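You operate a simulated robot arm through the tools that you are given. There is no shell and no other tool. Be economical: measure what you need, move in short steps, check, and stop when the job is done.

You are at the controls of a simulated robot arm. One attempt, no reset.

Task
Turn air and filter on, press TEST, then heat the centre zone at 60 C.
Fine: heat knob to 60; that zone goes on last.

Only the result counts: the job must be done as asked and must still hold three seconds after the hand-in. Knocking over, shifting, dropping, spilling or breaking anything else fails it.

Robot
A 7-joint arm with a two-finger parallel gripper on a trunk, on a base that drives. Base frame: it is fixed to the floor where the robot stands at the start and does not move with it; the origin is under the middle of the robot, x ahead of it, y to its left, z up. Lengths are in mm, angles in rad, forces in N, time in s.
With the tool pointing down near the work surface it reaches from about 360 to 780 mm from the robot's upright axis, wherever it stands. Its first joint turns from -2.897 to 2.897 rad. Places, roughly: air selector [500, 0, 900]; filter selector [400, 1200, 900]; test button [400, 1700, 900]; heat knob [300, 700, 900]; centre selector [500, 300, 900]; cream console [600, -400, 600]; main switch [400, -1500, 900]; lamp selector [400, 1400, 900]; speed knob [300, -800, 900]; tension knob [300, -600, 900]; length knob [300, -300, 900]; brake knob [400, 1500, 900]; stop button by the filter selector [400, 1000, 900]; inlet selector [500, 200, 900]; outlet selector [500, 500, 900]; unwind selector [500, -1300, 900]. Payload 3.91 kg.
The TCP is the grasp point between the finger pads, 30 mm short of the fingertips. In the tool frame z runs along the fingers and y along their closing line. The gripper opens to 110 mm. The fingers are 20 mm wide and 10 mm thick; the gripper's body (48 by 112 mm) begins 55 mm behind the TCP.
Orientation is told as [roll, pitch, yaw] about the base's x, y, z axes, in that order, counted from this pose: with the fingers straight down and closing along the base's y, the tool's x points along the base's -x, its y along +y and its z along -z.

Tools
- The arm moves only by the tool move_arm. Its argument "rows" is a list of rows, each a list of 6 numbers: the shift along the tool's x, y, z in mm, then the turn, a rotation vector about the tool's x, y, z in rad. In form: [[tx, ty, tz, wx, wy, wz], ...]. A call has 1 to 12 rows; each row shifts and turns the commanded pose from where the row before left it, along the tool's axes as they then stand. "grip" is the closure, from 0 (fully open) to 1 (shut), set as the call begins (left out, the last holds). Each row takes 0.2 s and may step no farther than 50 mm and 0.15 rad from the row before; otherwise, or with a gripper value out of range, the whole call is refused. A pose out of reach is approached as far as the arm can. The call stops where the force on the tool passes 40 N (or 10 N more than at its start, if that is more) or the arm is blocked; 0.2 s more then pass. The fingers move at their own pace (about 153 mm/s each) and stop on an object; they squeeze with about 25 N. The grip force told is the motor's: it shows also when the fingers shut on nothing. Time passes only in rows, and 0.2 s behind the last, so rows that do not move let the fingers close. It gives the time, the measured TCP pose, the force on the tool (base axes), the opening and the grip force at its end, in the units of the frame above (readings bear some noise).
- Cameras (640 x 400 px; columns grow to the right, rows downward): "scene" is now at [-1, 146.6, 1581.6]; the picture's right is [-0.06, -1.00, 0.00], its down [-0.79, 0.05, -0.61] and it looks along [0.61, -0.04, -0.79] (base axes); focal length 229 px, centre (320, 200). "wrist" rides on the gripper at [77, 7, -114] in the tool frame; the picture's right is [-0.09, 1.00, 0.00], its down [-0.80, -0.07, -0.59] and it looks along [-0.59, -0.05, 0.80] (tool axes); focal length 270 px, centre (320, 200). There is no depth. A picture from a camera that has moved, and an enlarged one, comes with that camera's place and axes in the base frame and with its lens.
- camera(camera): a new picture of that camera. No time passes.
- lift_body(by): slides the trunk up (or, below 0, down) by that many mm; the arm and the scene camera ride with it, the base frame stays. It gives what a move gives, with no picture.
- base_move(legs): drives the robot by 1 to 6 legs, each [ahead, turn to the left] in mm and rad, along the robot's own axes; the way and the turn of a leg run together, so that a leg with both is an arc; at most 1500 mm and 3.142 rad a leg. The arm and the cameras ride along, it lands a little off, and it stops where it bumps. It gives what a move gives.
- aim_head(pan, tilt): turns the head with the scene camera to pan (to the left, within 2.705 rad either way) and tilt (down, from -0.506 to 1.204), counted from straight ahead of the robot. It gives what a move gives.
- zoom(camera, box): a new picture of the part [left, top, right, bottom] of that camera's present view, enlarged. No time passes.
- finish_job(): hands the job in; it is judged then, once.

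Go step by step. Nothing tells you exact positions but the pictures and the camera data: compare them with the known pose of the tool, close in by small moves and look again before you grip or let go. The budget is 120 turns and 82 pictures, counting those below and the enlarged ones. Unless the task says otherwise, let go and move clear before handing in, and close with one line.

The tools are called after ">>>" by a JSON object that holds its "name" and its "arguments". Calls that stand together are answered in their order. move_arm: Moves the arm, as the interface text tells. Its arguments: {"type":"object","properties":{"rows":{"type":"array"},"grip":{"type":"number"}},"required":["rows"]} The other tools are called the same way: lift_body (by) slides the trunk up or down; base_move (legs) drives the base; aim_head (pan, tilt) turns the head that bears the scene camera; camera (camera) takes a picture; zoom (camera, box) takes an enlarged picture of a part of a camera's view; finish_job () hands the job in.

At the start:

```text
time_s: 0.0
position: [280.5, 399.8, 1276.8]
ee_rot: [0.0, 0.002, 0.0]
ft_force: [0.2, 0.2, 0.4]
finger_gap: 110.2
grasp_force: 0.0
trunk travel left (down, up): [-575.0, 35.0]
robot x, y, heading: [1.8, 3.6, 0.001]
head pan, tilt: [-0.065, 0.909]
```

scene: 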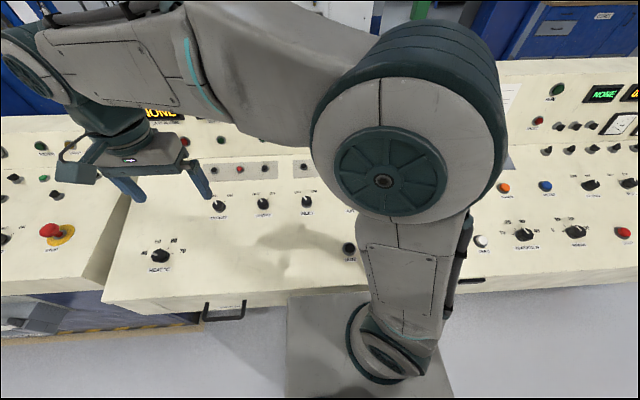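
wrist: 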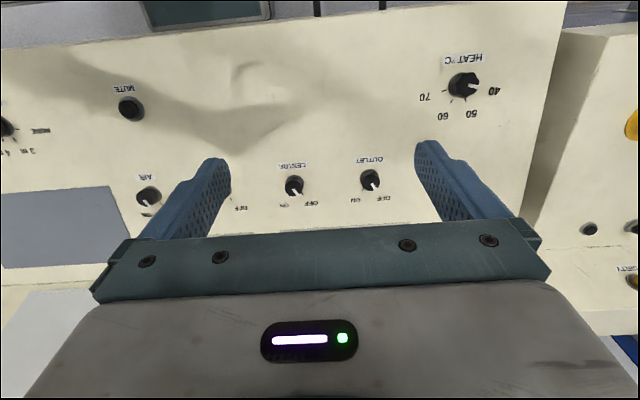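

I see the desk with several selectors and the heat knob; I'll zoom to read the labels and current states before moving.

>>> {"name": "zoom", "arguments": {"camera": "wrist", "box": [80, 140, 420, 240]}}

>>> {"name": "zoom", "arguments": {"camera": "scene", "box": [120, 140, 380, 290]}}

>>> {"name": "aim_head", "arguments": {"pan": 0.9, "tilt": 0.7}}

>>> {"name": "camera", "arguments": {"camera": "scene"}}

```text
1.88 times, centred on (250, 190) of wrist
camera zoom: at [203.6, 406.8, 1388.8], right [0.09, 1.0, 0.0], down [0.8, -0.07, 0.59], along [0.59, -0.05, -0.8], focal length 509 px, centre (452, 219)
```

zoom: 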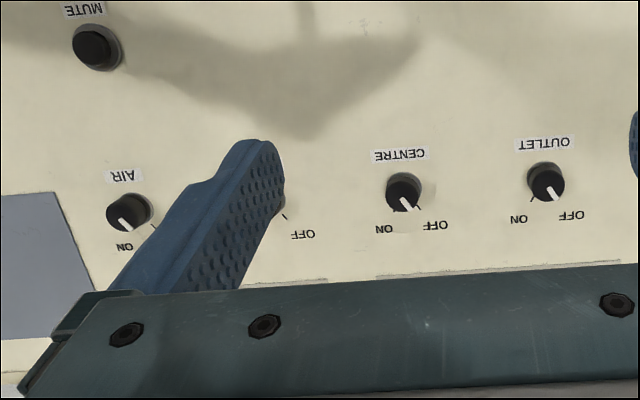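

```text
2.46 times, centred on (250, 215) of scene
camera zoom: at [-1.0, 146.6, 1581.6], right [-0.06, -1.0, 0.0], down [-0.79, 0.05, -0.61], along [0.61, -0.04, -0.79], focal length 563 px, centre (492, 163)
```

zoom: 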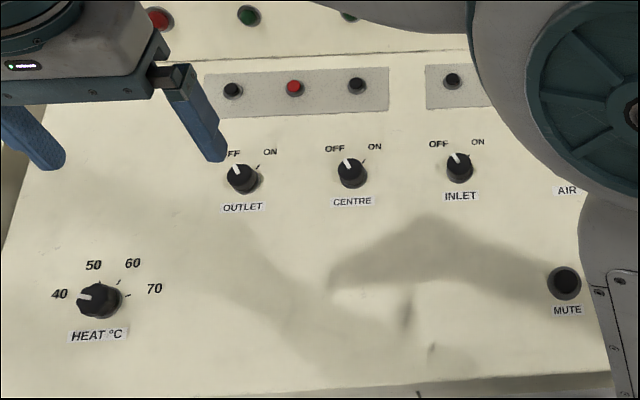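

```text
time_s: 1.2
position: [280.9, 399.8, 1275.5]
ee_rot: [0.0, -0.001, -0.001]
ft_force: [0.7, -0.4, 0.0]
finger_gap: 110.0
grasp_force: 0.1
trunk travel left (down, up): [-575.0, 35.0]
robot x, y, heading: [3.4, 6.5, -0.0]
head pan, tilt: [0.901, 0.7]
```

```text
77 pictures are left
camera scene: at [-23.1, 217.9, 1598.4], right [0.78, -0.62, 0.0], down [-0.4, -0.5, -0.76], along [0.48, 0.6, -0.64], focal length 229 px, centre (320, 200)
```

scene: 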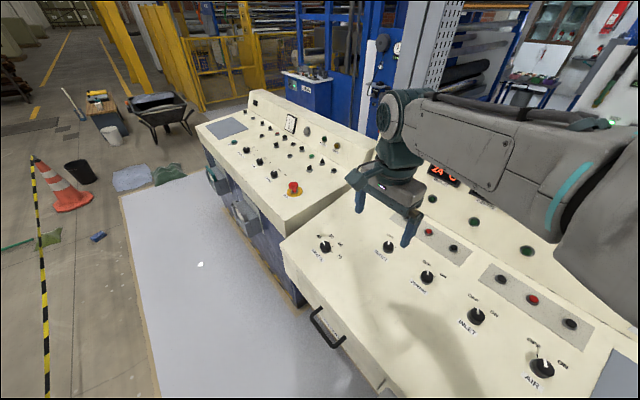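

Air's state needs a closer look, and so does the second console (filter, test).

>>> {"name": "zoom", "arguments": {"camera": "scene", "box": [440, 280, 600, 400]}}

>>> {"name": "zoom", "arguments": {"camera": "scene", "box": [190, 85, 360, 225]}}

```text
3.33 times, centred on (520, 340) of scene
camera zoom: at [-23.1, 217.9, 1598.4], right [0.78, -0.62, 0.0], down [-0.4, -0.5, -0.76], along [0.48, 0.6, -0.64], focal length 762 px, centre (-347, -267)
```

zoom: 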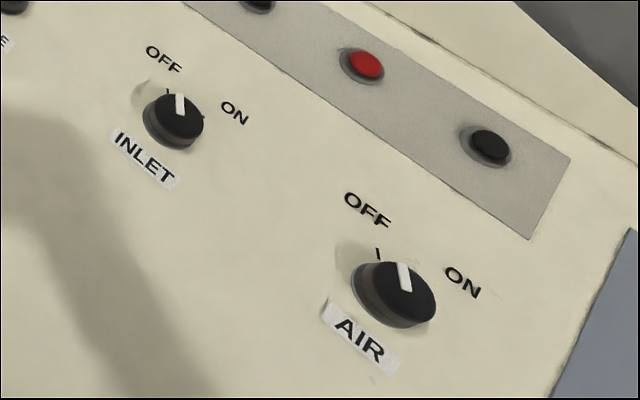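

```text
2.86 times, centred on (275, 155) of scene
camera zoom: at [-23.1, 217.9, 1598.4], right [0.78, -0.62, 0.0], down [-0.4, -0.5, -0.76], along [0.48, 0.6, -0.64], focal length 653 px, centre (449, 329)
```

zoom: 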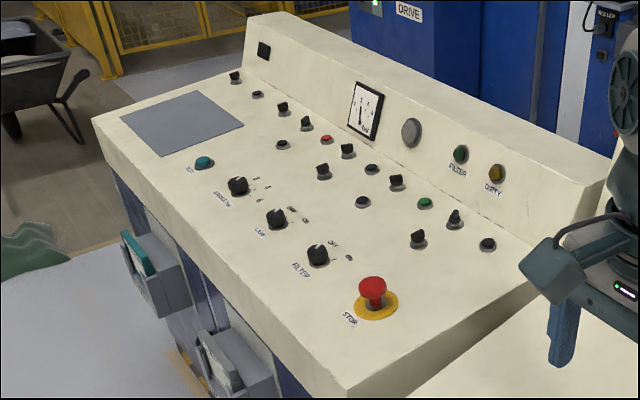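

Air, filter and centre are all OFF, heat is at 40. Air is near (530, 0, ~900); I move above it and look with the wrist camera.

>>> {"name": "move_arm", "arguments": {"rows": [[-25, -40, 15, 0, 0, 0], [-25, -40, 15, 0, 0, 0], [-25, -40, 15, 0, 0, 0], [-25, -40, 15, 0, 0, 0], [-25, -40, 15, 0, 0, 0], [-25, -40, 15, 0, 0, 0], [-25, -40, 15, 0, 0, 0], [-25, -40, 15, 0, 0, 0], [-25, -40, 15, 0, 0, 0], [-25, -40, 15, 0, 0, 0]], "grip": 0}}

>>> {"name": "camera", "arguments": {"camera": "wrist"}}

>>> {"name": "camera", "arguments": {"camera": "scene"}}

```text
time_s: 3.4
position: [532.1, -1.1, 1126.2]
ee_rot: [0.001, -0.001, 0.0]
ft_force: [0.2, -0.2, -0.8]
finger_gap: 109.8
grasp_force: 0.0
trunk travel left (down, up): [-575.0, 35.0]
robot x, y, heading: [2.2, 1.8, 0.002]
head pan, tilt: [0.901, 0.7]
```

```text
74 pictures are left
camera wrist: at [455.3, 5.8, 1239.1], right [0.09, 1.0, 0.0], down [0.8, -0.07, 0.59], along [0.59, -0.05, -0.8], focal length 270 px, centre (320, 200)
```

wrist: 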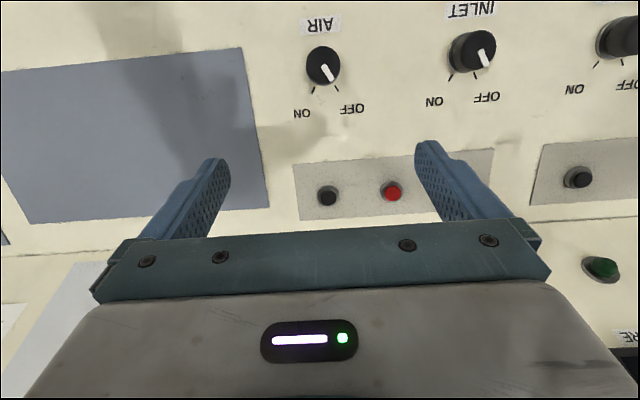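

```text
73 pictures are left
camera scene: at [-22.0, 216.8, 1598.6], right [0.78, -0.62, 0.0], down [-0.4, -0.5, -0.76], along [0.48, 0.6, -0.64], focal length 229 px, centre (320, 200)
```

scene: 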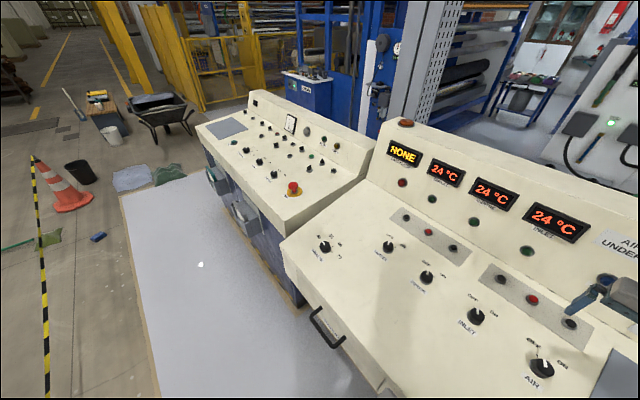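

There's a sign on the back panel that may state a rule; I'll read it. Then lower the tool towards the air knob.

>>> {"name": "aim_head", "arguments": {"pan": -0.1, "tilt": 0.6}}

>>> {"name": "camera", "arguments": {"camera": "scene"}}

>>> {"name": "move_arm", "arguments": {"rows": [[6, 2, 45, 0, 0, 0], [6, 2, 45, 0, 0, 0], [6, 2, 10, 0, 0, 0]]}}

>>> {"name": "camera", "arguments": {"camera": "wrist"}}

```text
time_s: 4.7
position: [531.4, 0.7, 1127.0]
ee_rot: [0.0, 0.0, 0.0]
ft_force: [0.0, -0.1, 0.1]
finger_gap: 109.8
grasp_force: 0.0
trunk travel left (down, up): [-575.0, 35.0]
robot x, y, heading: [-0.4, 4.4, -0.003]
head pan, tilt: [-0.099, 0.6]
```

```text
72 pictures are left
camera scene: at [12.1, 142.5, 1607.1], right [-0.1, -1.0, 0.0], down [-0.56, 0.06, -0.82], along [0.82, -0.08, -0.57], focal length 229 px, centre (320, 200)
```

scene: 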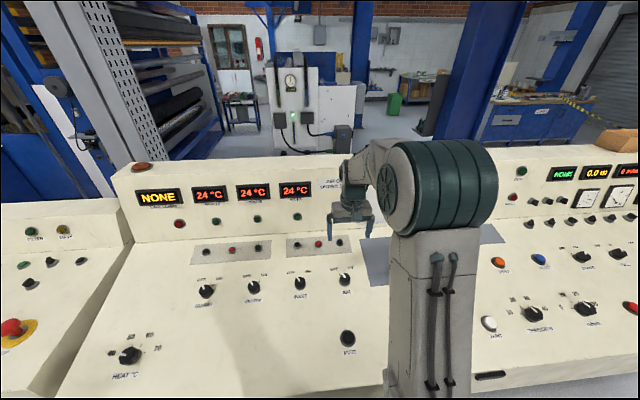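

```text
time_s: 5.5
position: [512.4, 7.1, 1025.5]
ee_rot: [0.0, -0.002, 0.0]
ft_force: [0.7, 0.1, -0.1]
finger_gap: 109.8
grasp_force: 0.1
trunk travel left (down, up): [-575.0, 35.0]
robot x, y, heading: [4.3, 4.0, -0.002]
head pan, tilt: [-0.099, 0.6]
```

```text
71 pictures are left
camera wrist: at [435.5, 14.0, 1139.5], right [0.09, 1.0, 0.0], down [0.8, -0.07, 0.6], along [0.59, -0.05, -0.8], focal length 270 px, centre (320, 200)
```

wrist: 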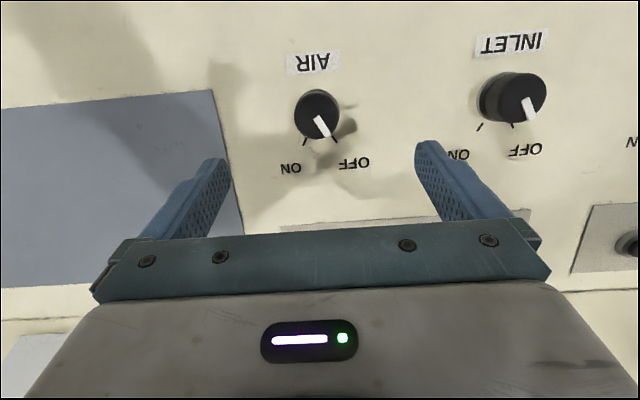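

Air knob top triangulates to (515, 5, 900). The panel slopes towards the robot; I'll measure the slope via MUTE, and read the sign.

>>> {"name": "move_arm", "arguments": {"rows": [[45, 4, 0, 0, 0, 0], [45, 4, 0, 0, 0, 0], [40, 3, 0, 0, 0, 0]]}}

>>> {"name": "camera", "arguments": {"camera": "wrist"}}

>>> {"name": "camera", "arguments": {"camera": "scene"}}

>>> {"name": "zoom", "arguments": {"camera": "scene", "box": [280, 160, 400, 235]}}

```text
time_s: 6.3
position: [383.6, 16.7, 1026.5]
ee_rot: [0.0, -0.002, 0.0]
ft_force: [-0.1, -0.2, 0.4]
finger_gap: 109.8
grasp_force: 0.0
trunk travel left (down, up): [-575.0, 35.0]
robot x, y, heading: [1.5, 3.3, -0.002]
head pan, tilt: [-0.099, 0.6]
```

```text
70 pictures are left
camera wrist: at [306.5, 23.7, 1139.0], right [0.09, 1.0, 0.0], down [0.8, -0.07, 0.6], along [0.59, -0.05, -0.8], focal length 270 px, centre (320, 200)
```

wrist: 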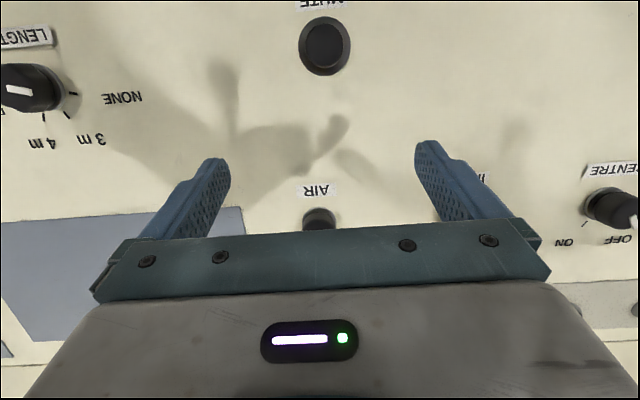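

```text
69 pictures are left
camera scene: at [11.3, 142.4, 1607.1], right [-0.1, -1.0, 0.0], down [-0.56, 0.06, -0.83], along [0.82, -0.08, -0.56], focal length 229 px, centre (320, 200)
```

scene: 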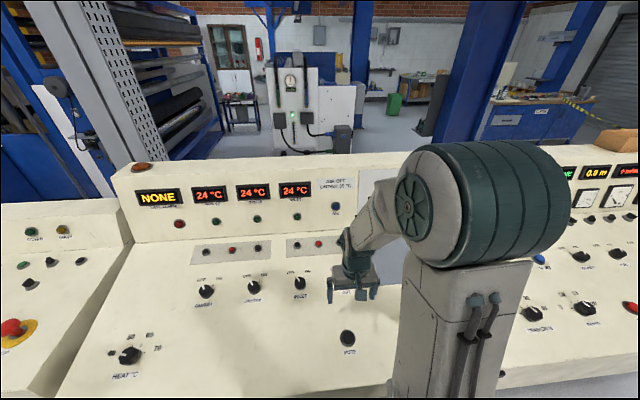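

```text
5.33 times, centred on (340, 198) of scene
camera zoom: at [11.3, 142.4, 1607.1], right [-0.1, -1.0, 0.0], down [-0.56, 0.06, -0.83], along [0.82, -0.08, -0.56], focal length 1219 px, centre (213, 213)
```

zoom: 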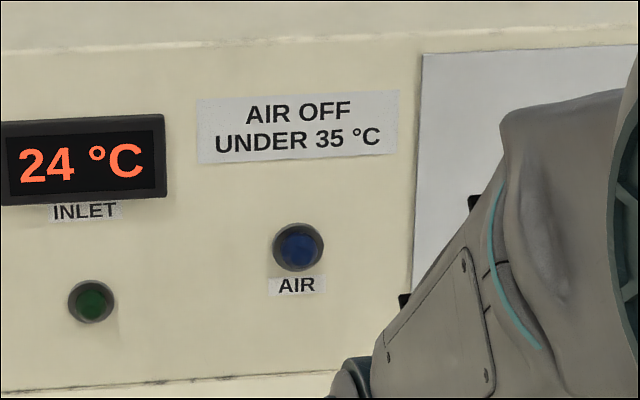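

The sign just says air may be off under 35 °C. To get slope and height accurately, I'll gently touch blank panel with closed fingertips at two spots (between AIR and INLET columns).

>>> {"name": "move_arm", "arguments": {"rows": [[0, 45, 0, 0, 0, 0], [0, 0, 40, 0, 0, 0], [0, 0, 35, 0, 0, 0], [0, 0, 0, 0, 0, 0]], "grip": 1}}

>>> {"name": "move_arm", "arguments": {"rows": [[0, 0, 5, 0, 0, 0], [0, 0, 5, 0, 0, 0], [0, 0, 5, 0, 0, 0], [0, 0, 5, 0, 0, 0], [0, 0, 5, 0, 0, 0], [0, 0, 5, 0, 0, 0], [0, 0, 5, 0, 0, 0], [0, 0, 5, 0, 0, 0], [0, 0, 5, 0, 0, 0], [0, 0, 5, 0, 0, 0], [0, 0, 5, 0, 0, 0], [0, 0, 5, 0, 0, 0]]}}

```text
time_s: 7.3
position: [382.9, 61.5, 950.2]
ee_rot: [-0.001, 0.0, -0.001]
ft_force: [-0.4, 0.3, 0.3]
finger_gap: 0.0
grasp_force: 25.1
trunk travel left (down, up): [-575.0, 35.0]
robot x, y, heading: [0.3, 4.1, -0.003]
head pan, tilt: [-0.099, 0.6]
```

```text
time_s: 9.8
position: [383.8, 61.0, 898.8]
ee_rot: [0.001, -0.01, -0.001]
ft_force: [-9.6, -1.0, 33.3]
finger_gap: 0.1
grasp_force: 25.3
trunk travel left (down, up): [-575.0, 35.0]
robot x, y, heading: [-1.0, 3.4, -0.002]
head pan, tilt: [-0.099, 0.6]
stopped in row 12: the force on the tool passed its limit (the readings are from after the stop); the commanded pose is now the measured one
```

Contact at tip z≈869 for x≈390. Second touch about 90 mm farther.

>>> {"name": "move_arm", "arguments": {"rows": [[0, 0, -40, 0, 0, 0], [0, 0, -20, 0, 0, 0], [-45, 0, 0, 0, 0, 0], [-45, 0, 0, 0, 0, 0], [0, 0, 10, 0, 0, 0], [0, 0, 0, 0, 0, 0]]}}

>>> {"name": "move_arm", "arguments": {"rows": [[0, 0, 5, 0, 0, 0], [0, 0, 5, 0, 0, 0], [0, 0, 5, 0, 0, 0], [0, 0, 5, 0, 0, 0], [0, 0, 5, 0, 0, 0], [0, 0, 5, 0, 0, 0], [0, 0, 5, 0, 0, 0], [0, 0, 5, 0, 0, 0], [0, 0, 5, 0, 0, 0], [0, 0, 5, 0, 0, 0], [0, 0, 5, 0, 0, 0], [0, 0, 5, 0, 0, 0]]}}

```text
time_s: 11.2
position: [476.5, 62.3, 944.9]
ee_rot: [0.002, -0.007, -0.002]
ft_force: [0.8, -0.5, 0.5]
finger_gap: 0.3
grasp_force: 25.2
trunk travel left (down, up): [-575.0, 35.0]
robot x, y, heading: [2.0, 3.5, 0.004]
head pan, tilt: [-0.099, 0.6]
```

```text
time_s: 12.8
position: [474.5, 61.9, 921.9]
ee_rot: [0.002, -0.015, 0.0]
ft_force: [-10.6, -1.2, 26.1]
finger_gap: 0.0
grasp_force: 25.2
trunk travel left (down, up): [-575.0, 35.0]
robot x, y, heading: [-0.0, 5.3, -0.001]
head pan, tilt: [-0.099, 0.6]
stopped in row 7: the force on the tool passed its limit (the readings are from after the stop); the commanded pose is now the measured one
```

Slope is 0.249 rad, panel z ≈ 899.8 at x=515. Now pose over the air knob along its normal and check.

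>>> {"name": "move_arm", "arguments": {"rows": [[0, 0, -45, 0, 0, 0], [0, 0, -43, 0, 0, 0], [-13, -28, 0, 0, 0, 0], [0, -28, 0, 0, 0, 0], [0, 0, 0, 0, -0.12, 0], [0, 0, 0, 0, -0.12, 0], [0, 0, 0, 0, 0, 0]], "grip": 0.3}}

>>> {"name": "camera", "arguments": {"camera": "wrist"}}

```text
time_s: 14.3
position: [488.8, 7.9, 1006.3]
ee_rot: [0.001, -0.254, 0.0]
ft_force: [0.4, 0.6, -0.2]
finger_gap: 77.0
grasp_force: 0.0
trunk travel left (down, up): [-575.0, 35.0]
robot x, y, heading: [-2.3, 4.5, -0.001]
head pan, tilt: [-0.099, 0.6]
```

```text
67 pictures are left
camera wrist: at [385.6, 13.4, 1095.3], right [0.08, 1.0, 0.02], down [0.63, -0.07, 0.78], along [0.78, -0.05, -0.63], focal length 270 px, centre (320, 200)
```

wrist: 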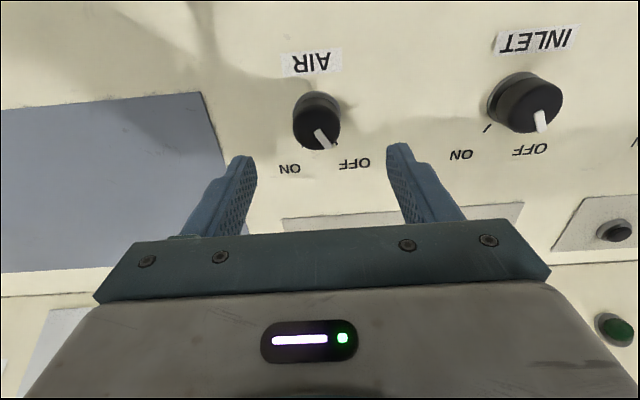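

Alignment looks right (knob lies on the tool axis). Pre-turn the wrist −0.35, descend 74 mm along the normal, and close.

>>> {"name": "move_arm", "arguments": {"rows": [[0, 0, 15, 0, 0, -0.12], [0, 0, 15, 0, 0, -0.12], [0, 0, 15, 0, 0, -0.11], [0, 0, 12, 0, 0, 0], [0, 0, 9, 0, 0, 0], [0, 0, 8, 0, 0, 0], [0, 0, 0, 0, 0, 0]]}}

>>> {"name": "camera", "arguments": {"camera": "wrist"}}

```text
time_s: 15.9
position: [506.6, 7.6, 933.7]
ee_rot: [-0.088, -0.24, 0.361]
ft_force: [1.0, 0.1, -0.7]
finger_gap: 77.1
grasp_force: 0.1
trunk travel left (down, up): [-575.0, 35.0]
robot x, y, heading: [0.6, 2.6, -0.003]
head pan, tilt: [-0.099, 0.6]
```

```text
66 pictures are left
camera wrist: at [406.0, -13.4, 1024.1], right [-0.25, 0.97, -0.06], down [0.6, 0.21, 0.77], along [0.76, 0.16, -0.63], focal length 270 px, centre (320, 200)
```

wrist: 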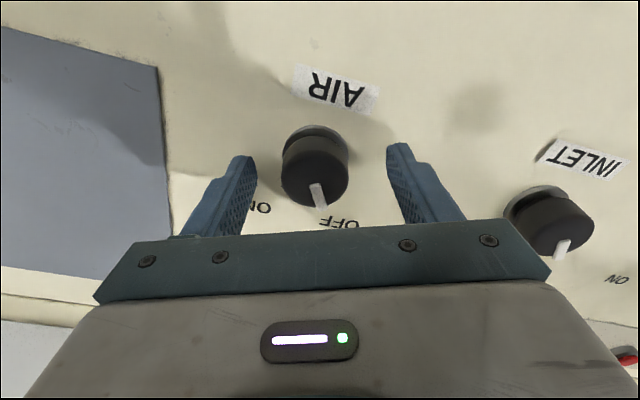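

Knob sits between the fingers. Close and check grip.

>>> {"name": "move_arm", "arguments": {"rows": [[0, 0, 0, 0, 0, 0], [0, 0, 0, 0, 0, 0], [0, 0, 0, 0, 0, 0]], "grip": 1}}

>>> {"name": "move_arm", "arguments": {"rows": [[0, 0, 0, 0, 0, 0.12], [0, 0, 0, 0, 0, 0.12], [0, 0, 0, 0, 0, 0.12], [0, 0, 0, 0, 0, 0.12], [0, 0, 0, 0, 0, 0.12], [0, 0, 0, 0, 0, 0.12], [0, 0, 0, 0, 0, 0.12], [0, 0, 0, 0, 0, 0.12], [0, 0, 0, 0, 0, 0.09]]}}

>>> {"name": "camera", "arguments": {"camera": "wrist"}}

```text
time_s: 16.8
position: [508.6, 5.0, 934.1]
ee_rot: [-0.086, -0.241, 0.358]
ft_force: [7.9, -16.4, 1.1]
finger_gap: 37.2
grasp_force: 44.9
trunk travel left (down, up): [-575.0, 35.0]
robot x, y, heading: [3.9, 0.3, -0.003]
head pan, tilt: [-0.099, 0.6]
```

```text
time_s: 18.8
position: [508.1, 5.8, 933.9]
ee_rot: [0.168, -0.191, -0.719]
ft_force: [7.8, -22.8, 1.5]
finger_gap: 37.4
grasp_force: 45.2
trunk travel left (down, up): [-575.0, 35.0]
robot x, y, heading: [2.8, 2.1, -0.009]
head pan, tilt: [-0.099, 0.6]
```

```text
65 pictures are left
camera wrist: at [426.7, 59.5, 1029.8], right [0.69, 0.7, 0.18], down [0.4, -0.57, 0.72], along [0.61, -0.42, -0.68], focal length 270 px, centre (320, 200)
```

wrist: 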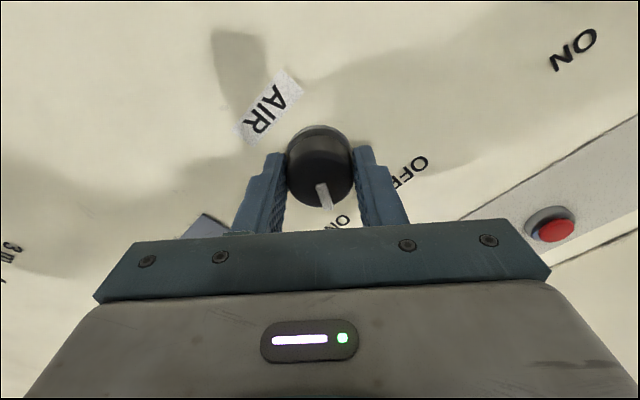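

Knob turned with the gripper. Release, retreat along the normal, and look.

>>> {"name": "move_arm", "arguments": {"rows": [[0, 0, 0, 0, 0, 0], [0, 0, 0, 0, 0, 0], [0, 0, -30, 0, 0, -0.1], [0, 0, -40, 0, 0, -0.15], [0, 0, -30, 0, 0, -0.15], [0, 0, 0, 0, 0, -0.15], [0, 0, 0, 0, 0, -0.15]], "grip": 0.3}}

>>> {"name": "zoom", "arguments": {"camera": "wrist", "box": [200, 20, 520, 220]}}

>>> {"name": "camera", "arguments": {"camera": "scene"}}

```text
time_s: 20.4
position: [480.9, 5.7, 1031.1]
ee_rot: [0.003, -0.254, 0.0]
ft_force: [-0.1, 0.1, 0.1]
finger_gap: 77.0
grasp_force: 0.0
trunk travel left (down, up): [-575.0, 35.0]
robot x, y, heading: [-1.0, 0.4, -0.0]
head pan, tilt: [-0.099, 0.6]
```

```text
2.00 times, centred on (360, 120) of wrist
camera zoom: at [377.5, 11.9, 1121.6], right [0.08, 1.0, 0.02], down [0.63, -0.07, 0.78], along [0.77, -0.05, -0.63], focal length 541 px, centre (240, 360)
```

zoom: 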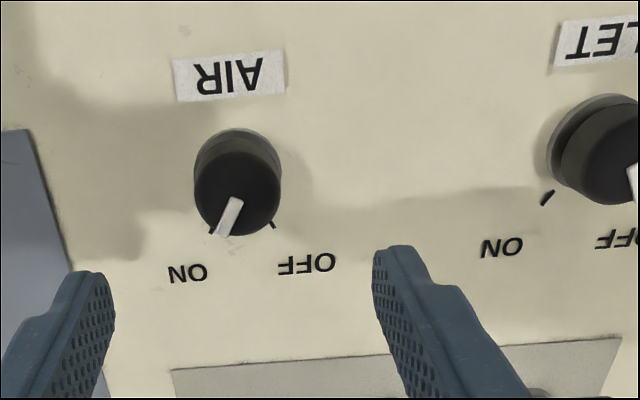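

```text
63 pictures are left
camera scene: at [12.1, 142.0, 1607.1], right [-0.1, -1.0, 0.0], down [-0.56, 0.06, -0.83], along [0.82, -0.08, -0.56], focal length 229 px, centre (320, 200)
```

scene: 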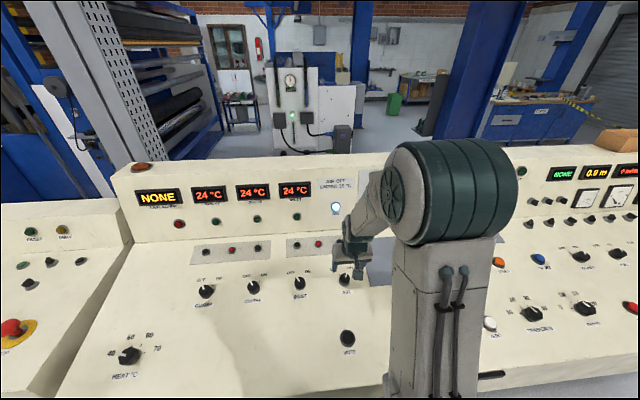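

AIR is ON (its lamp is lit). Now I'll raise and tuck the arm, and check the floor to the left and behind before driving to the second console.

>>> {"name": "move_arm", "arguments": {"rows": [[0, 0, -45, 0, 0.12, 0], [0, 0, -45, 0, 0.12, 0], [20, 0, -45, 0, 0, 0], [20, 0, -45, 0, 0, 0], [20, 0, -45, 0, 0, 0], [20, 0, -40, 0, 0, 0]]}}

>>> {"name": "aim_head", "arguments": {"pan": 1.6, "tilt": 0.9}}

>>> {"name": "camera", "arguments": {"camera": "scene"}}

>>> {"name": "aim_head", "arguments": {"pan": 2.7, "tilt": 0.9}}

>>> {"name": "camera", "arguments": {"camera": "scene"}}

```text
time_s: 21.8
position: [382.2, 7.6, 1293.3]
ee_rot: [0.001, -0.013, 0.0]
ft_force: [-0.7, -0.2, 0.4]
finger_gap: 77.0
grasp_force: 0.1
trunk travel left (down, up): [-575.0, 35.0]
robot x, y, heading: [1.9, 3.0, 0.002]
head pan, tilt: [-0.099, 0.6]
```

```text
time_s: 23.5
position: [383.4, 7.5, 1293.0]
ee_rot: [0.002, -0.013, -0.001]
ft_force: [0.5, 0.2, -0.4]
finger_gap: 76.9
grasp_force: 0.1
trunk travel left (down, up): [-575.0, 35.0]
robot x, y, heading: [-1.8, 2.0, 0.002]
head pan, tilt: [1.6, 0.901]
```

```text
62 pictures are left
camera scene: at [-78.2, 226.3, 1582.3], right [1.0, 0.03, 0.0], down [0.02, -0.78, -0.62], along [-0.02, 0.62, -0.78], focal length 229 px, centre (320, 200)
```

scene: 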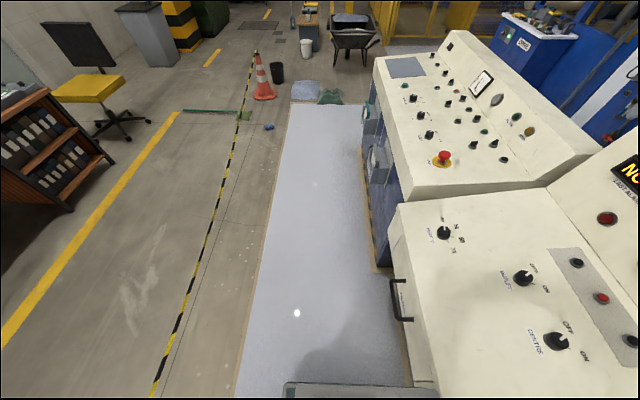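

```text
time_s: 24.8
position: [383.4, 7.6, 1292.3]
ee_rot: [0.001, -0.013, -0.001]
ft_force: [0.9, -0.1, -0.8]
finger_gap: 77.0
grasp_force: 0.1
trunk travel left (down, up): [-575.0, 35.0]
robot x, y, heading: [-0.3, -1.2, 0.002]
head pan, tilt: [2.7, 0.901]
```

```text
61 pictures are left
camera scene: at [-144.2, 183.1, 1582.3], right [0.43, 0.9, 0.0], down [0.71, -0.34, -0.62], along [-0.56, 0.27, -0.78], focal length 229 px, centre (320, 200)
```

scene: 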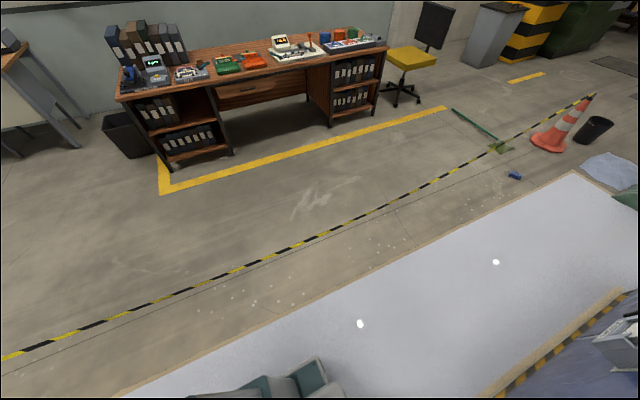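

The path is clear. Drive: back 80, turn left, 1450 ahead, turn back.

>>> {"name": "base_move", "arguments": {"legs": [[-80, 0], [0, 1.571], [1450, 0], [0, -1.571]]}}

>>> {"name": "aim_head", "arguments": {"pan": 0.0, "tilt": 0.7}}

>>> {"name": "camera", "arguments": {"camera": "scene"}}

>>> {"name": "camera", "arguments": {"camera": "wrist"}}

```text
time_s: 40.3
position: [271.5, 1456.3, 1291.7]
ee_rot: [0.001, -0.014, 0.027]
ft_force: [-0.4, -0.3, 0.2]
finger_gap: 76.9
grasp_force: 0.0
trunk travel left (down, up): [-575.0, 35.0]
robot x, y, heading: [-111.0, 1441.1, 0.026]
head pan, tilt: [2.7, 0.901]
```

```text
time_s: 42.7
position: [272.2, 1456.7, 1292.1]
ee_rot: [0.001, -0.014, 0.026]
ft_force: [-0.6, -0.1, 0.5]
finger_gap: 76.8
grasp_force: 0.0
trunk travel left (down, up): [-575.0, 35.0]
robot x, y, heading: [-110.9, 1442.6, 0.026]
head pan, tilt: [0.0, 0.7]
```

```text
60 pictures are left
camera scene: at [-106.1, 1589.0, 1598.5], right [0.03, -1.0, 0.0], down [-0.64, -0.02, -0.76], along [0.76, 0.02, -0.64], focal length 229 px, centre (320, 200)
```

scene: 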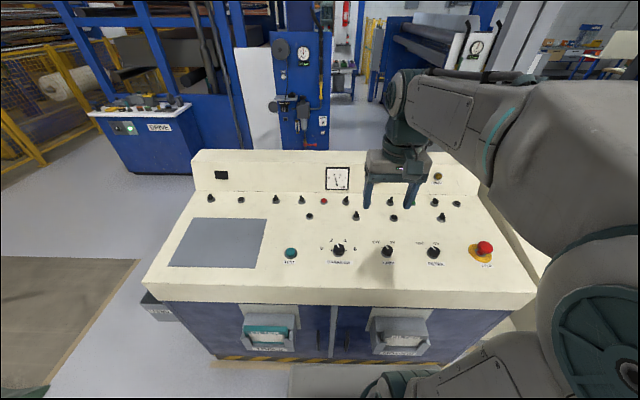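

```text
59 pictures are left
camera wrist: at [193.0, 1460.0, 1404.5], right [0.06, 1.0, 0.0], down [0.79, -0.05, 0.61], along [0.6, -0.03, -0.8], focal length 270 px, centre (320, 200)
```

wrist: 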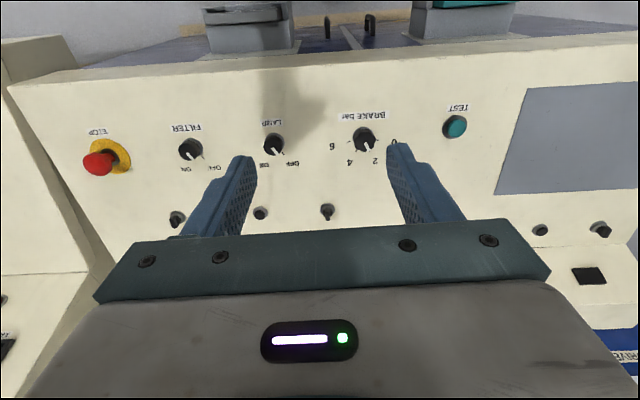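

Filter knob triangulates to about (420, 1190, 910), still OFF. Move above it with the same tilt and look.

>>> {"name": "move_arm", "arguments": {"rows": [[0, 0, 0, 0, 0, 0.026], [-18, -33, 31, 0, 0, 0], [-18, -33, 31, 0, 0, 0], [-18, -33, 31, 0, 0, 0], [-18, -33, 31, 0, 0, 0], [-18, -33, 31, 0, 0, 0], [-18, -33, 31, 0, 0, 0], [-18, -33, 31, 0, 0, 0], [-10, -33, 31, 0, 0, 0], [0, 0, 0, 0, -0.12, 0], [0, 0, 0, 0, -0.12, 0], [0, 0, 0, 0, 0, 0]]}}

>>> {"name": "camera", "arguments": {"camera": "wrist"}}

```text
time_s: 45.3
position: [411.7, 1191.9, 1046.3]
ee_rot: [0.004, -0.255, -0.001]
ft_force: [0.5, -0.2, 0.4]
finger_gap: 77.1
grasp_force: 0.0
trunk travel left (down, up): [-575.0, 35.0]
robot x, y, heading: [-109.3, 1440.3, 0.025]
head pan, tilt: [0.0, 0.7]
```

```text
58 pictures are left
camera wrist: at [307.8, 1199.0, 1136.1], right [0.09, 1.0, 0.03], down [0.63, -0.07, 0.78], along [0.78, -0.05, -0.63], focal length 270 px, centre (320, 200)
```

wrist: 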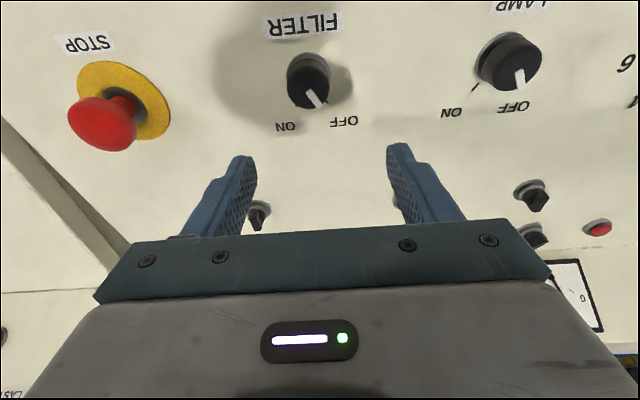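

Knob seems about 16 mm nearer and 8 mm right of the tool axis, ~131 mm below. Correct and descend partway, then re-check.

>>> {"name": "move_arm", "arguments": {"rows": [[16, -8, 0, 0, 0, 0], [0, 0, 30, 0, 0, 0], [0, 0, 30, 0, 0, 0], [0, 0, 0, 0, 0, 0]]}}

>>> {"name": "camera", "arguments": {"camera": "wrist"}}

```text
time_s: 46.3
position: [411.4, 1186.8, 983.1]
ee_rot: [0.004, -0.256, -0.003]
ft_force: [0.2, -0.6, -0.6]
finger_gap: 77.3
grasp_force: 0.1
trunk travel left (down, up): [-575.0, 35.0]
robot x, y, heading: [-108.4, 1438.0, 0.025]
head pan, tilt: [0.0, 0.7]
```

```text
57 pictures are left
camera wrist: at [307.9, 1193.5, 1073.2], right [0.09, 1.0, 0.03], down [0.63, -0.07, 0.78], along [0.78, -0.05, -0.63], focal length 270 px, centre (320, 200)
```

wrist: 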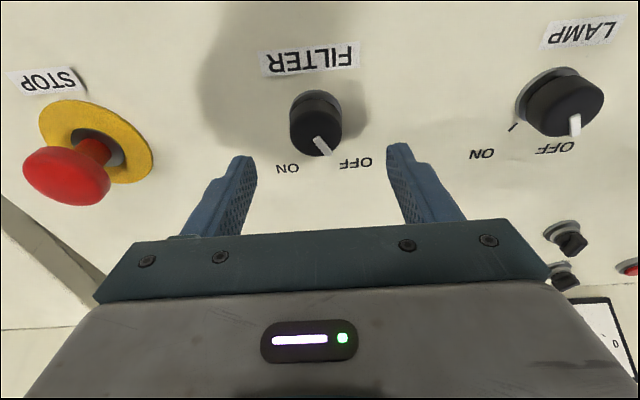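

Nearly aligned (3–4 mm off). Correct, pre-turn and descend, then verify.

>>> {"name": "move_arm", "arguments": {"rows": [[3, -4, 0, 0, 0, -0.12], [0, 0, 12, 0, 0, -0.12], [0, 0, 12, 0, 0, -0.11], [0, 0, 10, 0, 0, 0], [0, 0, 8, 0, 0, 0], [0, 0, 6, 0, 0, 0], [0, 0, 0, 0, 0, 0]]}}

>>> {"name": "camera", "arguments": {"camera": "wrist"}}

```text
time_s: 47.9
position: [419.7, 1180.7, 936.7]
ee_rot: [-0.084, -0.24, 0.359]
ft_force: [-0.3, 0.0, 0.1]
finger_gap: 77.2
grasp_force: 0.0
trunk travel left (down, up): [-575.0, 35.0]
robot x, y, heading: [-111.1, 1436.9, 0.025]
head pan, tilt: [0.0, 0.7]
```

```text
56 pictures are left
camera wrist: at [318.6, 1160.1, 1026.9], right [-0.25, 0.97, -0.06], down [0.6, 0.21, 0.77], along [0.76, 0.16, -0.63], focal length 270 px, centre (320, 200)
```

wrist: 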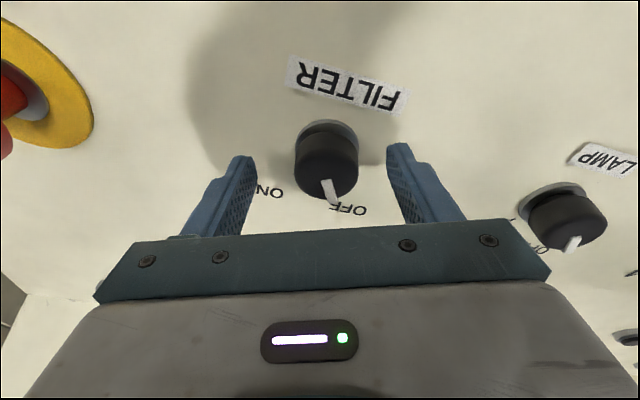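

Need about 9 mm further down and 4 mm sideways; then close and turn.

>>> {"name": "move_arm", "arguments": {"rows": [[0, 4, 0, 0, 0, 0], [0, 0, 5, 0, 0, 0], [0, 0, 4, 0, 0, 0], [0, 0, 0, 0, 0, 0]]}}

>>> {"name": "move_arm", "arguments": {"rows": [[0, 0, 0, 0, 0, 0], [0, 0, 0, 0, 0, 0], [0, 0, 0, 0, 0, 0]], "grip": 1}}

>>> {"name": "camera", "arguments": {"camera": "wrist"}}

```text
time_s: 48.9
position: [421.4, 1183.9, 927.3]
ee_rot: [-0.085, -0.241, 0.359]
ft_force: [-1.0, -0.8, -0.7]
finger_gap: 77.0
grasp_force: 0.1
trunk travel left (down, up): [-575.0, 35.0]
robot x, y, heading: [-113.8, 1443.2, 0.03]
head pan, tilt: [0.0, 0.7]
```

```text
time_s: 49.7
position: [422.0, 1185.4, 928.3]
ee_rot: [-0.086, -0.238, 0.36]
ft_force: [2.9, -2.7, 1.4]
finger_gap: 37.9
grasp_force: 45.0
trunk travel left (down, up): [-575.0, 35.0]
robot x, y, heading: [-112.7, 1442.2, 0.026]
head pan, tilt: [0.0, 0.7]
```

```text
55 pictures are left
camera wrist: at [320.6, 1163.8, 1018.0], right [-0.25, 0.97, -0.06], down [0.6, 0.21, 0.77], along [0.76, 0.16, -0.63], focal length 270 px, centre (320, 200)
```

wrist: 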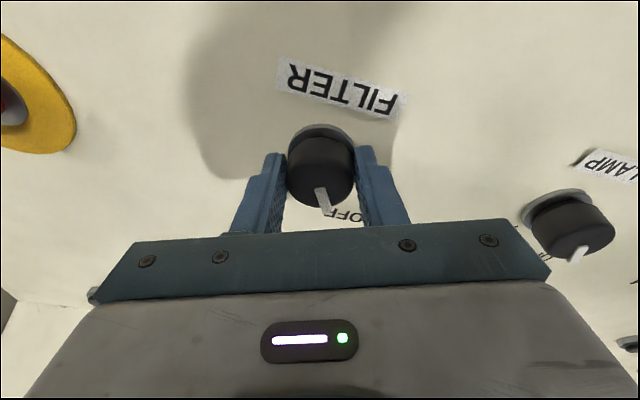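

Well gripped. Turn clockwise as before, release and retreat.

>>> {"name": "move_arm", "arguments": {"rows": [[0, 0, 0, 0, 0, 0.12], [0, 0, 0, 0, 0, 0.12], [0, 0, 0, 0, 0, 0.12], [0, 0, 0, 0, 0, 0.12], [0, 0, 0, 0, 0, 0.12], [0, 0, 0, 0, 0, 0.12], [0, 0, 0, 0, 0, 0.12], [0, 0, 0, 0, 0, 0.12], [0, 0, 0, 0, 0, 0.1]]}}

>>> {"name": "move_arm", "arguments": {"rows": [[0, 0, 0, 0, 0, 0], [0, 0, 0, 0, 0, 0], [0, 0, -30, 0, 0, -0.1], [0, 0, -40, 0, 0, -0.15], [0, 0, -30, 0, 0, -0.15], [0, 0, 0, 0, 0, -0.15], [0, 0, 0, 0, 0, -0.15]], "grip": 0.3}}

>>> {"name": "zoom", "arguments": {"camera": "wrist", "box": [200, 20, 520, 220]}}

>>> {"name": "camera", "arguments": {"camera": "scene"}}

```text
time_s: 51.7
position: [421.7, 1185.4, 927.7]
ee_rot: [0.171, -0.19, -0.729]
ft_force: [4.6, 0.5, 4.4]
finger_gap: 39.1
grasp_force: 45.3
trunk travel left (down, up): [-575.0, 35.0]
robot x, y, heading: [-112.1, 1443.3, 0.024]
head pan, tilt: [0.0, 0.7]
```

```text
time_s: 53.3
position: [394.0, 1184.1, 1022.7]
ee_rot: [0.004, -0.254, -0.011]
ft_force: [-0.3, -0.2, -0.3]
finger_gap: 77.2
grasp_force: 0.1
trunk travel left (down, up): [-575.0, 35.0]
robot x, y, heading: [-112.2, 1438.1, 0.025]
head pan, tilt: [0.0, 0.7]
```

```text
2.00 times, centred on (360, 120) of wrist
camera zoom: at [291.8, 1190.8, 1112.6], right [0.09, 1.0, 0.03], down [0.63, -0.08, 0.78], along [0.77, -0.06, -0.63], focal length 541 px, centre (240, 360)
```

zoom: 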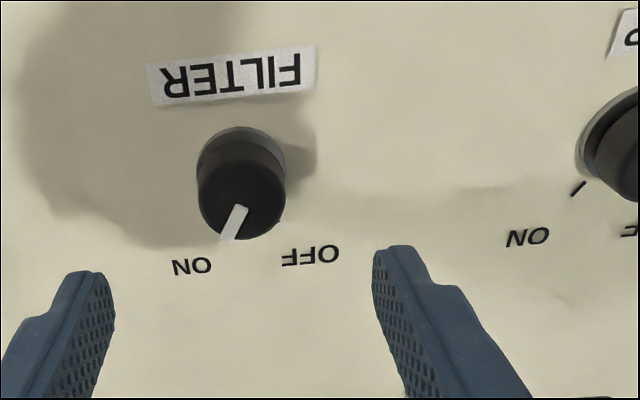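

```text
53 pictures are left
camera scene: at [-106.0, 1588.8, 1598.5], right [0.03, -1.0, 0.0], down [-0.64, -0.02, -0.76], along [0.76, 0.02, -0.64], focal length 229 px, centre (320, 200)
```

scene: 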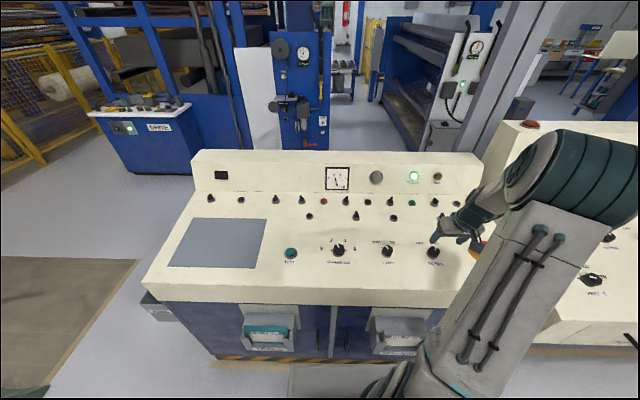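

Filter lamp is lit. TEST sits around (412, 1713, 900); shut the fingers and move above it.

>>> {"name": "move_arm", "arguments": {"rows": [[0, 20, -25, 0, 0, 0.01], [0, 48, 0, 0, 0, 0], [0, 48, 0, 0, 0, 0], [0, 48, 0, 0, 0, 0], [0, 48, 0, 0, 0, 0], [0, 48, 0, 0, 0, 0], [0, 48, 0, 0, 0, 0], [0, 48, 0, 0, 0, 0], [0, 48, 0, 0, 0, 0], [0, 48, 0, 0, 0, 0], [0, 48, 0, 0, 0, 0], [6, 29, 25, 0, 0, 0]], "grip": 1}}

>>> {"name": "camera", "arguments": {"camera": "wrist"}}

```text
time_s: 55.9
position: [402.6, 1714.8, 1025.4]
ee_rot: [0.007, -0.252, -0.023]
ft_force: [-0.8, 0.7, 0.3]
finger_gap: 0.0
grasp_force: 24.6
trunk travel left (down, up): [-575.0, 35.0]
robot x, y, heading: [-110.9, 1441.5, 0.024]
head pan, tilt: [0.0, 0.7]
```

```text
52 pictures are left
camera wrist: at [298.6, 1722.8, 1115.2], right [0.11, 0.99, 0.03], down [0.62, -0.09, 0.78], along [0.77, -0.06, -0.63], focal length 270 px, centre (320, 200)
```

wrist: 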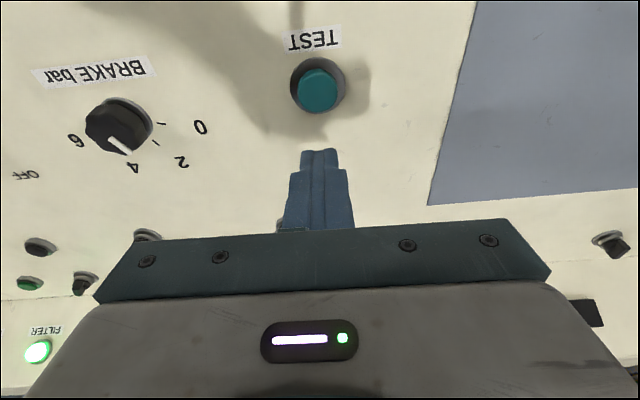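

Button is ~18 mm nearer than the tool axis. Correct and descend 65 mm, then check.

>>> {"name": "move_arm", "arguments": {"rows": [[17.5, 0, 0, 0, 0, 0], [0, 0, 35, 0, 0, 0], [0, 0, 30, 0, 0, 0], [0, 0, 0, 0, 0, 0]]}}

>>> {"name": "camera", "arguments": {"camera": "wrist"}}

>>> {"name": "zoom", "arguments": {"camera": "scene", "box": [180, 140, 500, 340]}}

```text
time_s: 56.9
position: [402.3, 1713.8, 959.1]
ee_rot: [0.008, -0.253, -0.023]
ft_force: [-0.1, 0.5, -0.7]
finger_gap: 0.1
grasp_force: 25.3
trunk travel left (down, up): [-575.0, 35.0]
robot x, y, heading: [-113.5, 1442.8, 0.028]
head pan, tilt: [0.0, 0.7]
```

```text
51 pictures are left
camera wrist: at [298.0, 1721.7, 1048.6], right [0.11, 0.99, 0.03], down [0.62, -0.09, 0.78], along [0.77, -0.06, -0.63], focal length 270 px, centre (320, 200)
```

wrist: 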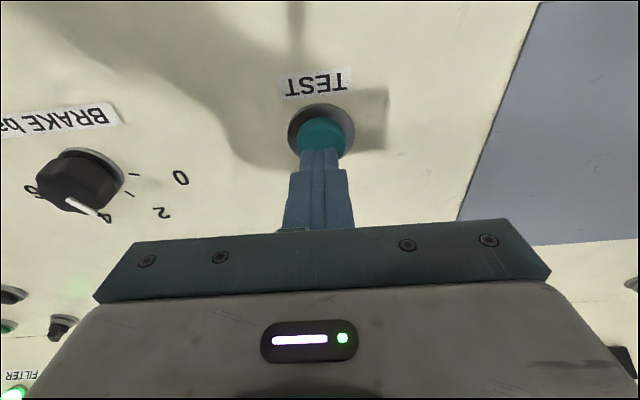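

```text
2.00 times, centred on (340, 240) of scene
camera zoom: at [-106.1, 1589.1, 1598.5], right [0.03, -1.0, 0.0], down [-0.64, -0.02, -0.76], along [0.76, 0.02, -0.64], focal length 457 px, centre (280, 120)
```

zoom: 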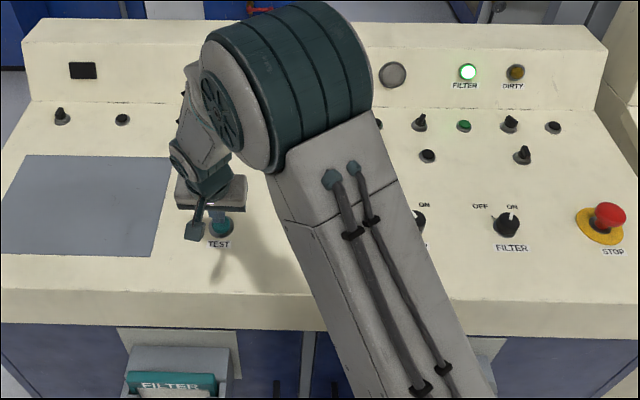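

Fine-correct 6 mm, then press down in small steps.

>>> {"name": "move_arm", "arguments": {"rows": [[6, 3, 0, 0, 0, 0], [0, 0, 8, 0, 0, 0], [0, 0, 7, 0, 0, 0], [0, 0, 3, 0, 0, 0], [0, 0, 2, 0, 0, 0], [0, 0, 2, 0, 0, 0], [0, 0, 2, 0, 0, 0], [0, 0, 2, 0, 0, 0], [0, 0, 2, 0, 0, 0]]}}

>>> {"name": "camera", "arguments": {"camera": "wrist"}}

```text
time_s: 58.9
position: [400.1, 1717.6, 930.9]
ee_rot: [0.007, -0.254, -0.023]
ft_force: [-3.9, -0.8, 10.3]
finger_gap: 0.0
grasp_force: 24.7
trunk travel left (down, up): [-575.0, 35.0]
robot x, y, heading: [-107.2, 1442.0, 0.025]
head pan, tilt: [0.0, 0.7]
```

```text
49 pictures are left
camera wrist: at [297.4, 1725.3, 1021.5], right [0.11, 0.99, 0.03], down [0.62, -0.09, 0.78], along [0.77, -0.06, -0.63], focal length 270 px, centre (320, 200)
```

wrist: 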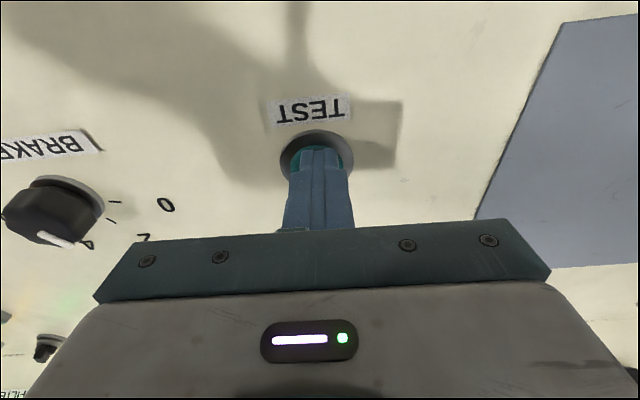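

Contact is made (11 N, spring). Press on until the end stop and watch the lamps.

>>> {"name": "move_arm", "arguments": {"rows": [[0, 0, 2, 0, 0, 0], [0, 0, 2, 0, 0, 0], [0, 0, 2, 0, 0, 0]]}}

>>> {"name": "zoom", "arguments": {"camera": "scene", "box": [180, 140, 500, 340]}}

```text
time_s: 59.8
position: [401.6, 1716.6, 929.7]
ee_rot: [0.013, -0.26, -0.022]
ft_force: [-13.4, -6.7, 26.3]
finger_gap: 0.2
grasp_force: 25.3
trunk travel left (down, up): [-575.0, 35.0]
robot x, y, heading: [-108.6, 1441.4, 0.021]
head pan, tilt: [0.0, 0.7]
stopped in row 3: the force on the tool passed its limit (the readings are from after the stop); the commanded pose is now the measured one
```

```text
2.00 times, centred on (340, 240) of scene
camera zoom: at [-110.6, 1586.8, 1598.7], right [0.03, -1.0, 0.0], down [-0.64, -0.02, -0.77], along [0.77, 0.02, -0.64], focal length 457 px, centre (280, 120)
```

zoom: 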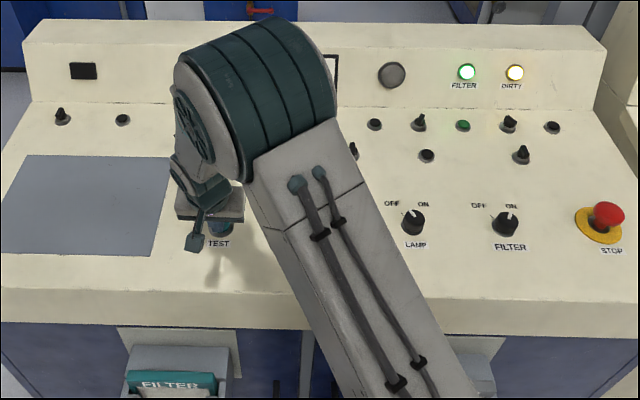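

TEST is pressed — the DIRTY lamp lights with it. Retreat and check the lamps again.

>>> {"name": "move_arm", "arguments": {"rows": [[0, 0, -10, 0, 0, 0], [0, 0, -40, 0, 0, 0], [0, 0, -45, 0, 0, 0], [0, 0, -45, 0, 0.12, 0], [0, 0, -45, 0, 0.12, 0], [0, -40, -30, 0, 0, 0], [0, -40, -30, 0, 0, 0], [0, -40, -30, 0, 0, 0], [0, -40, -30, 0, 0, 0], [0, -40, 0, 0, 0, 0], [0, -40, 0, 0, 0, 0], [0, -40, 0, 0, 0, 0]], "grip": 0.3}}

>>> {"name": "zoom", "arguments": {"camera": "scene", "box": [180, 140, 500, 340]}}

```text
time_s: 62.4
position: [354.0, 1437.0, 1224.1]
ee_rot: [0.01, -0.017, -0.018]
ft_force: [0.0, 0.2, -1.4]
finger_gap: 76.8
grasp_force: 0.1
trunk travel left (down, up): [-575.0, 35.0]
robot x, y, heading: [-114.7, 1439.7, 0.023]
head pan, tilt: [0.0, 0.7]
```

```text
2.00 times, centred on (340, 240) of scene
camera zoom: at [-106.1, 1588.2, 1598.6], right [0.03, -1.0, 0.0], down [-0.64, -0.02, -0.76], along [0.76, 0.02, -0.64], focal length 457 px, centre (280, 120)
```

zoom: 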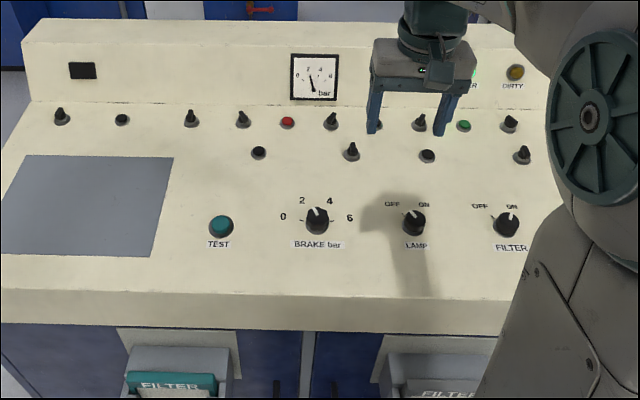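

Lamp test over, all good. Drive back to about y=450 facing console 1.

>>> {"name": "base_move", "arguments": {"legs": [[0, -1.595], [990, 0], [0, 1.571]]}}

>>> {"name": "camera", "arguments": {"camera": "scene"}}

>>> {"name": "camera", "arguments": {"camera": "wrist"}}

```text
time_s: 75.3
position: [351.4, 419.5, 1223.7]
ee_rot: [0.012, -0.018, -0.064]
ft_force: [0.5, -0.7, 0.6]
finger_gap: 77.0
grasp_force: 0.1
trunk travel left (down, up): [-575.0, 35.0]
robot x, y, heading: [-112.8, 444.9, -0.024]
head pan, tilt: [0.0, 0.7]
```

```text
46 pictures are left
camera scene: at [-102.1, 592.5, 1598.5], right [-0.02, -1.0, 0.0], down [-0.64, 0.01, -0.76], along [0.76, -0.02, -0.64], focal length 229 px, centre (320, 200)
```

scene: 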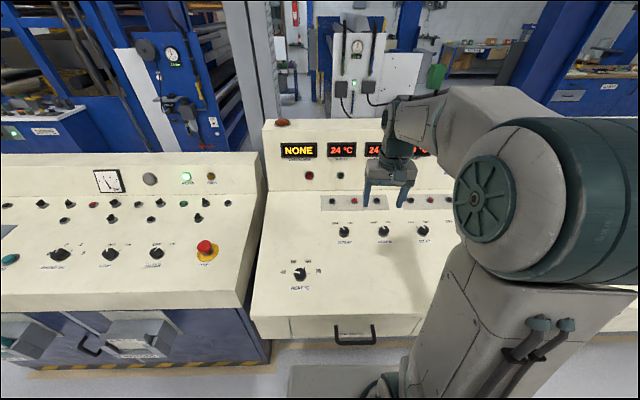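

```text
45 pictures are left
camera wrist: at [272.4, 430.2, 1334.8], right [0.15, 0.99, 0.01], down [0.78, -0.13, 0.61], along [0.6, -0.08, -0.79], focal length 270 px, centre (320, 200)
```

wrist: 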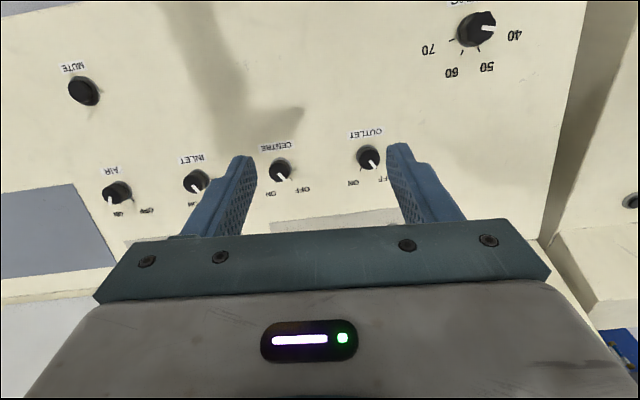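

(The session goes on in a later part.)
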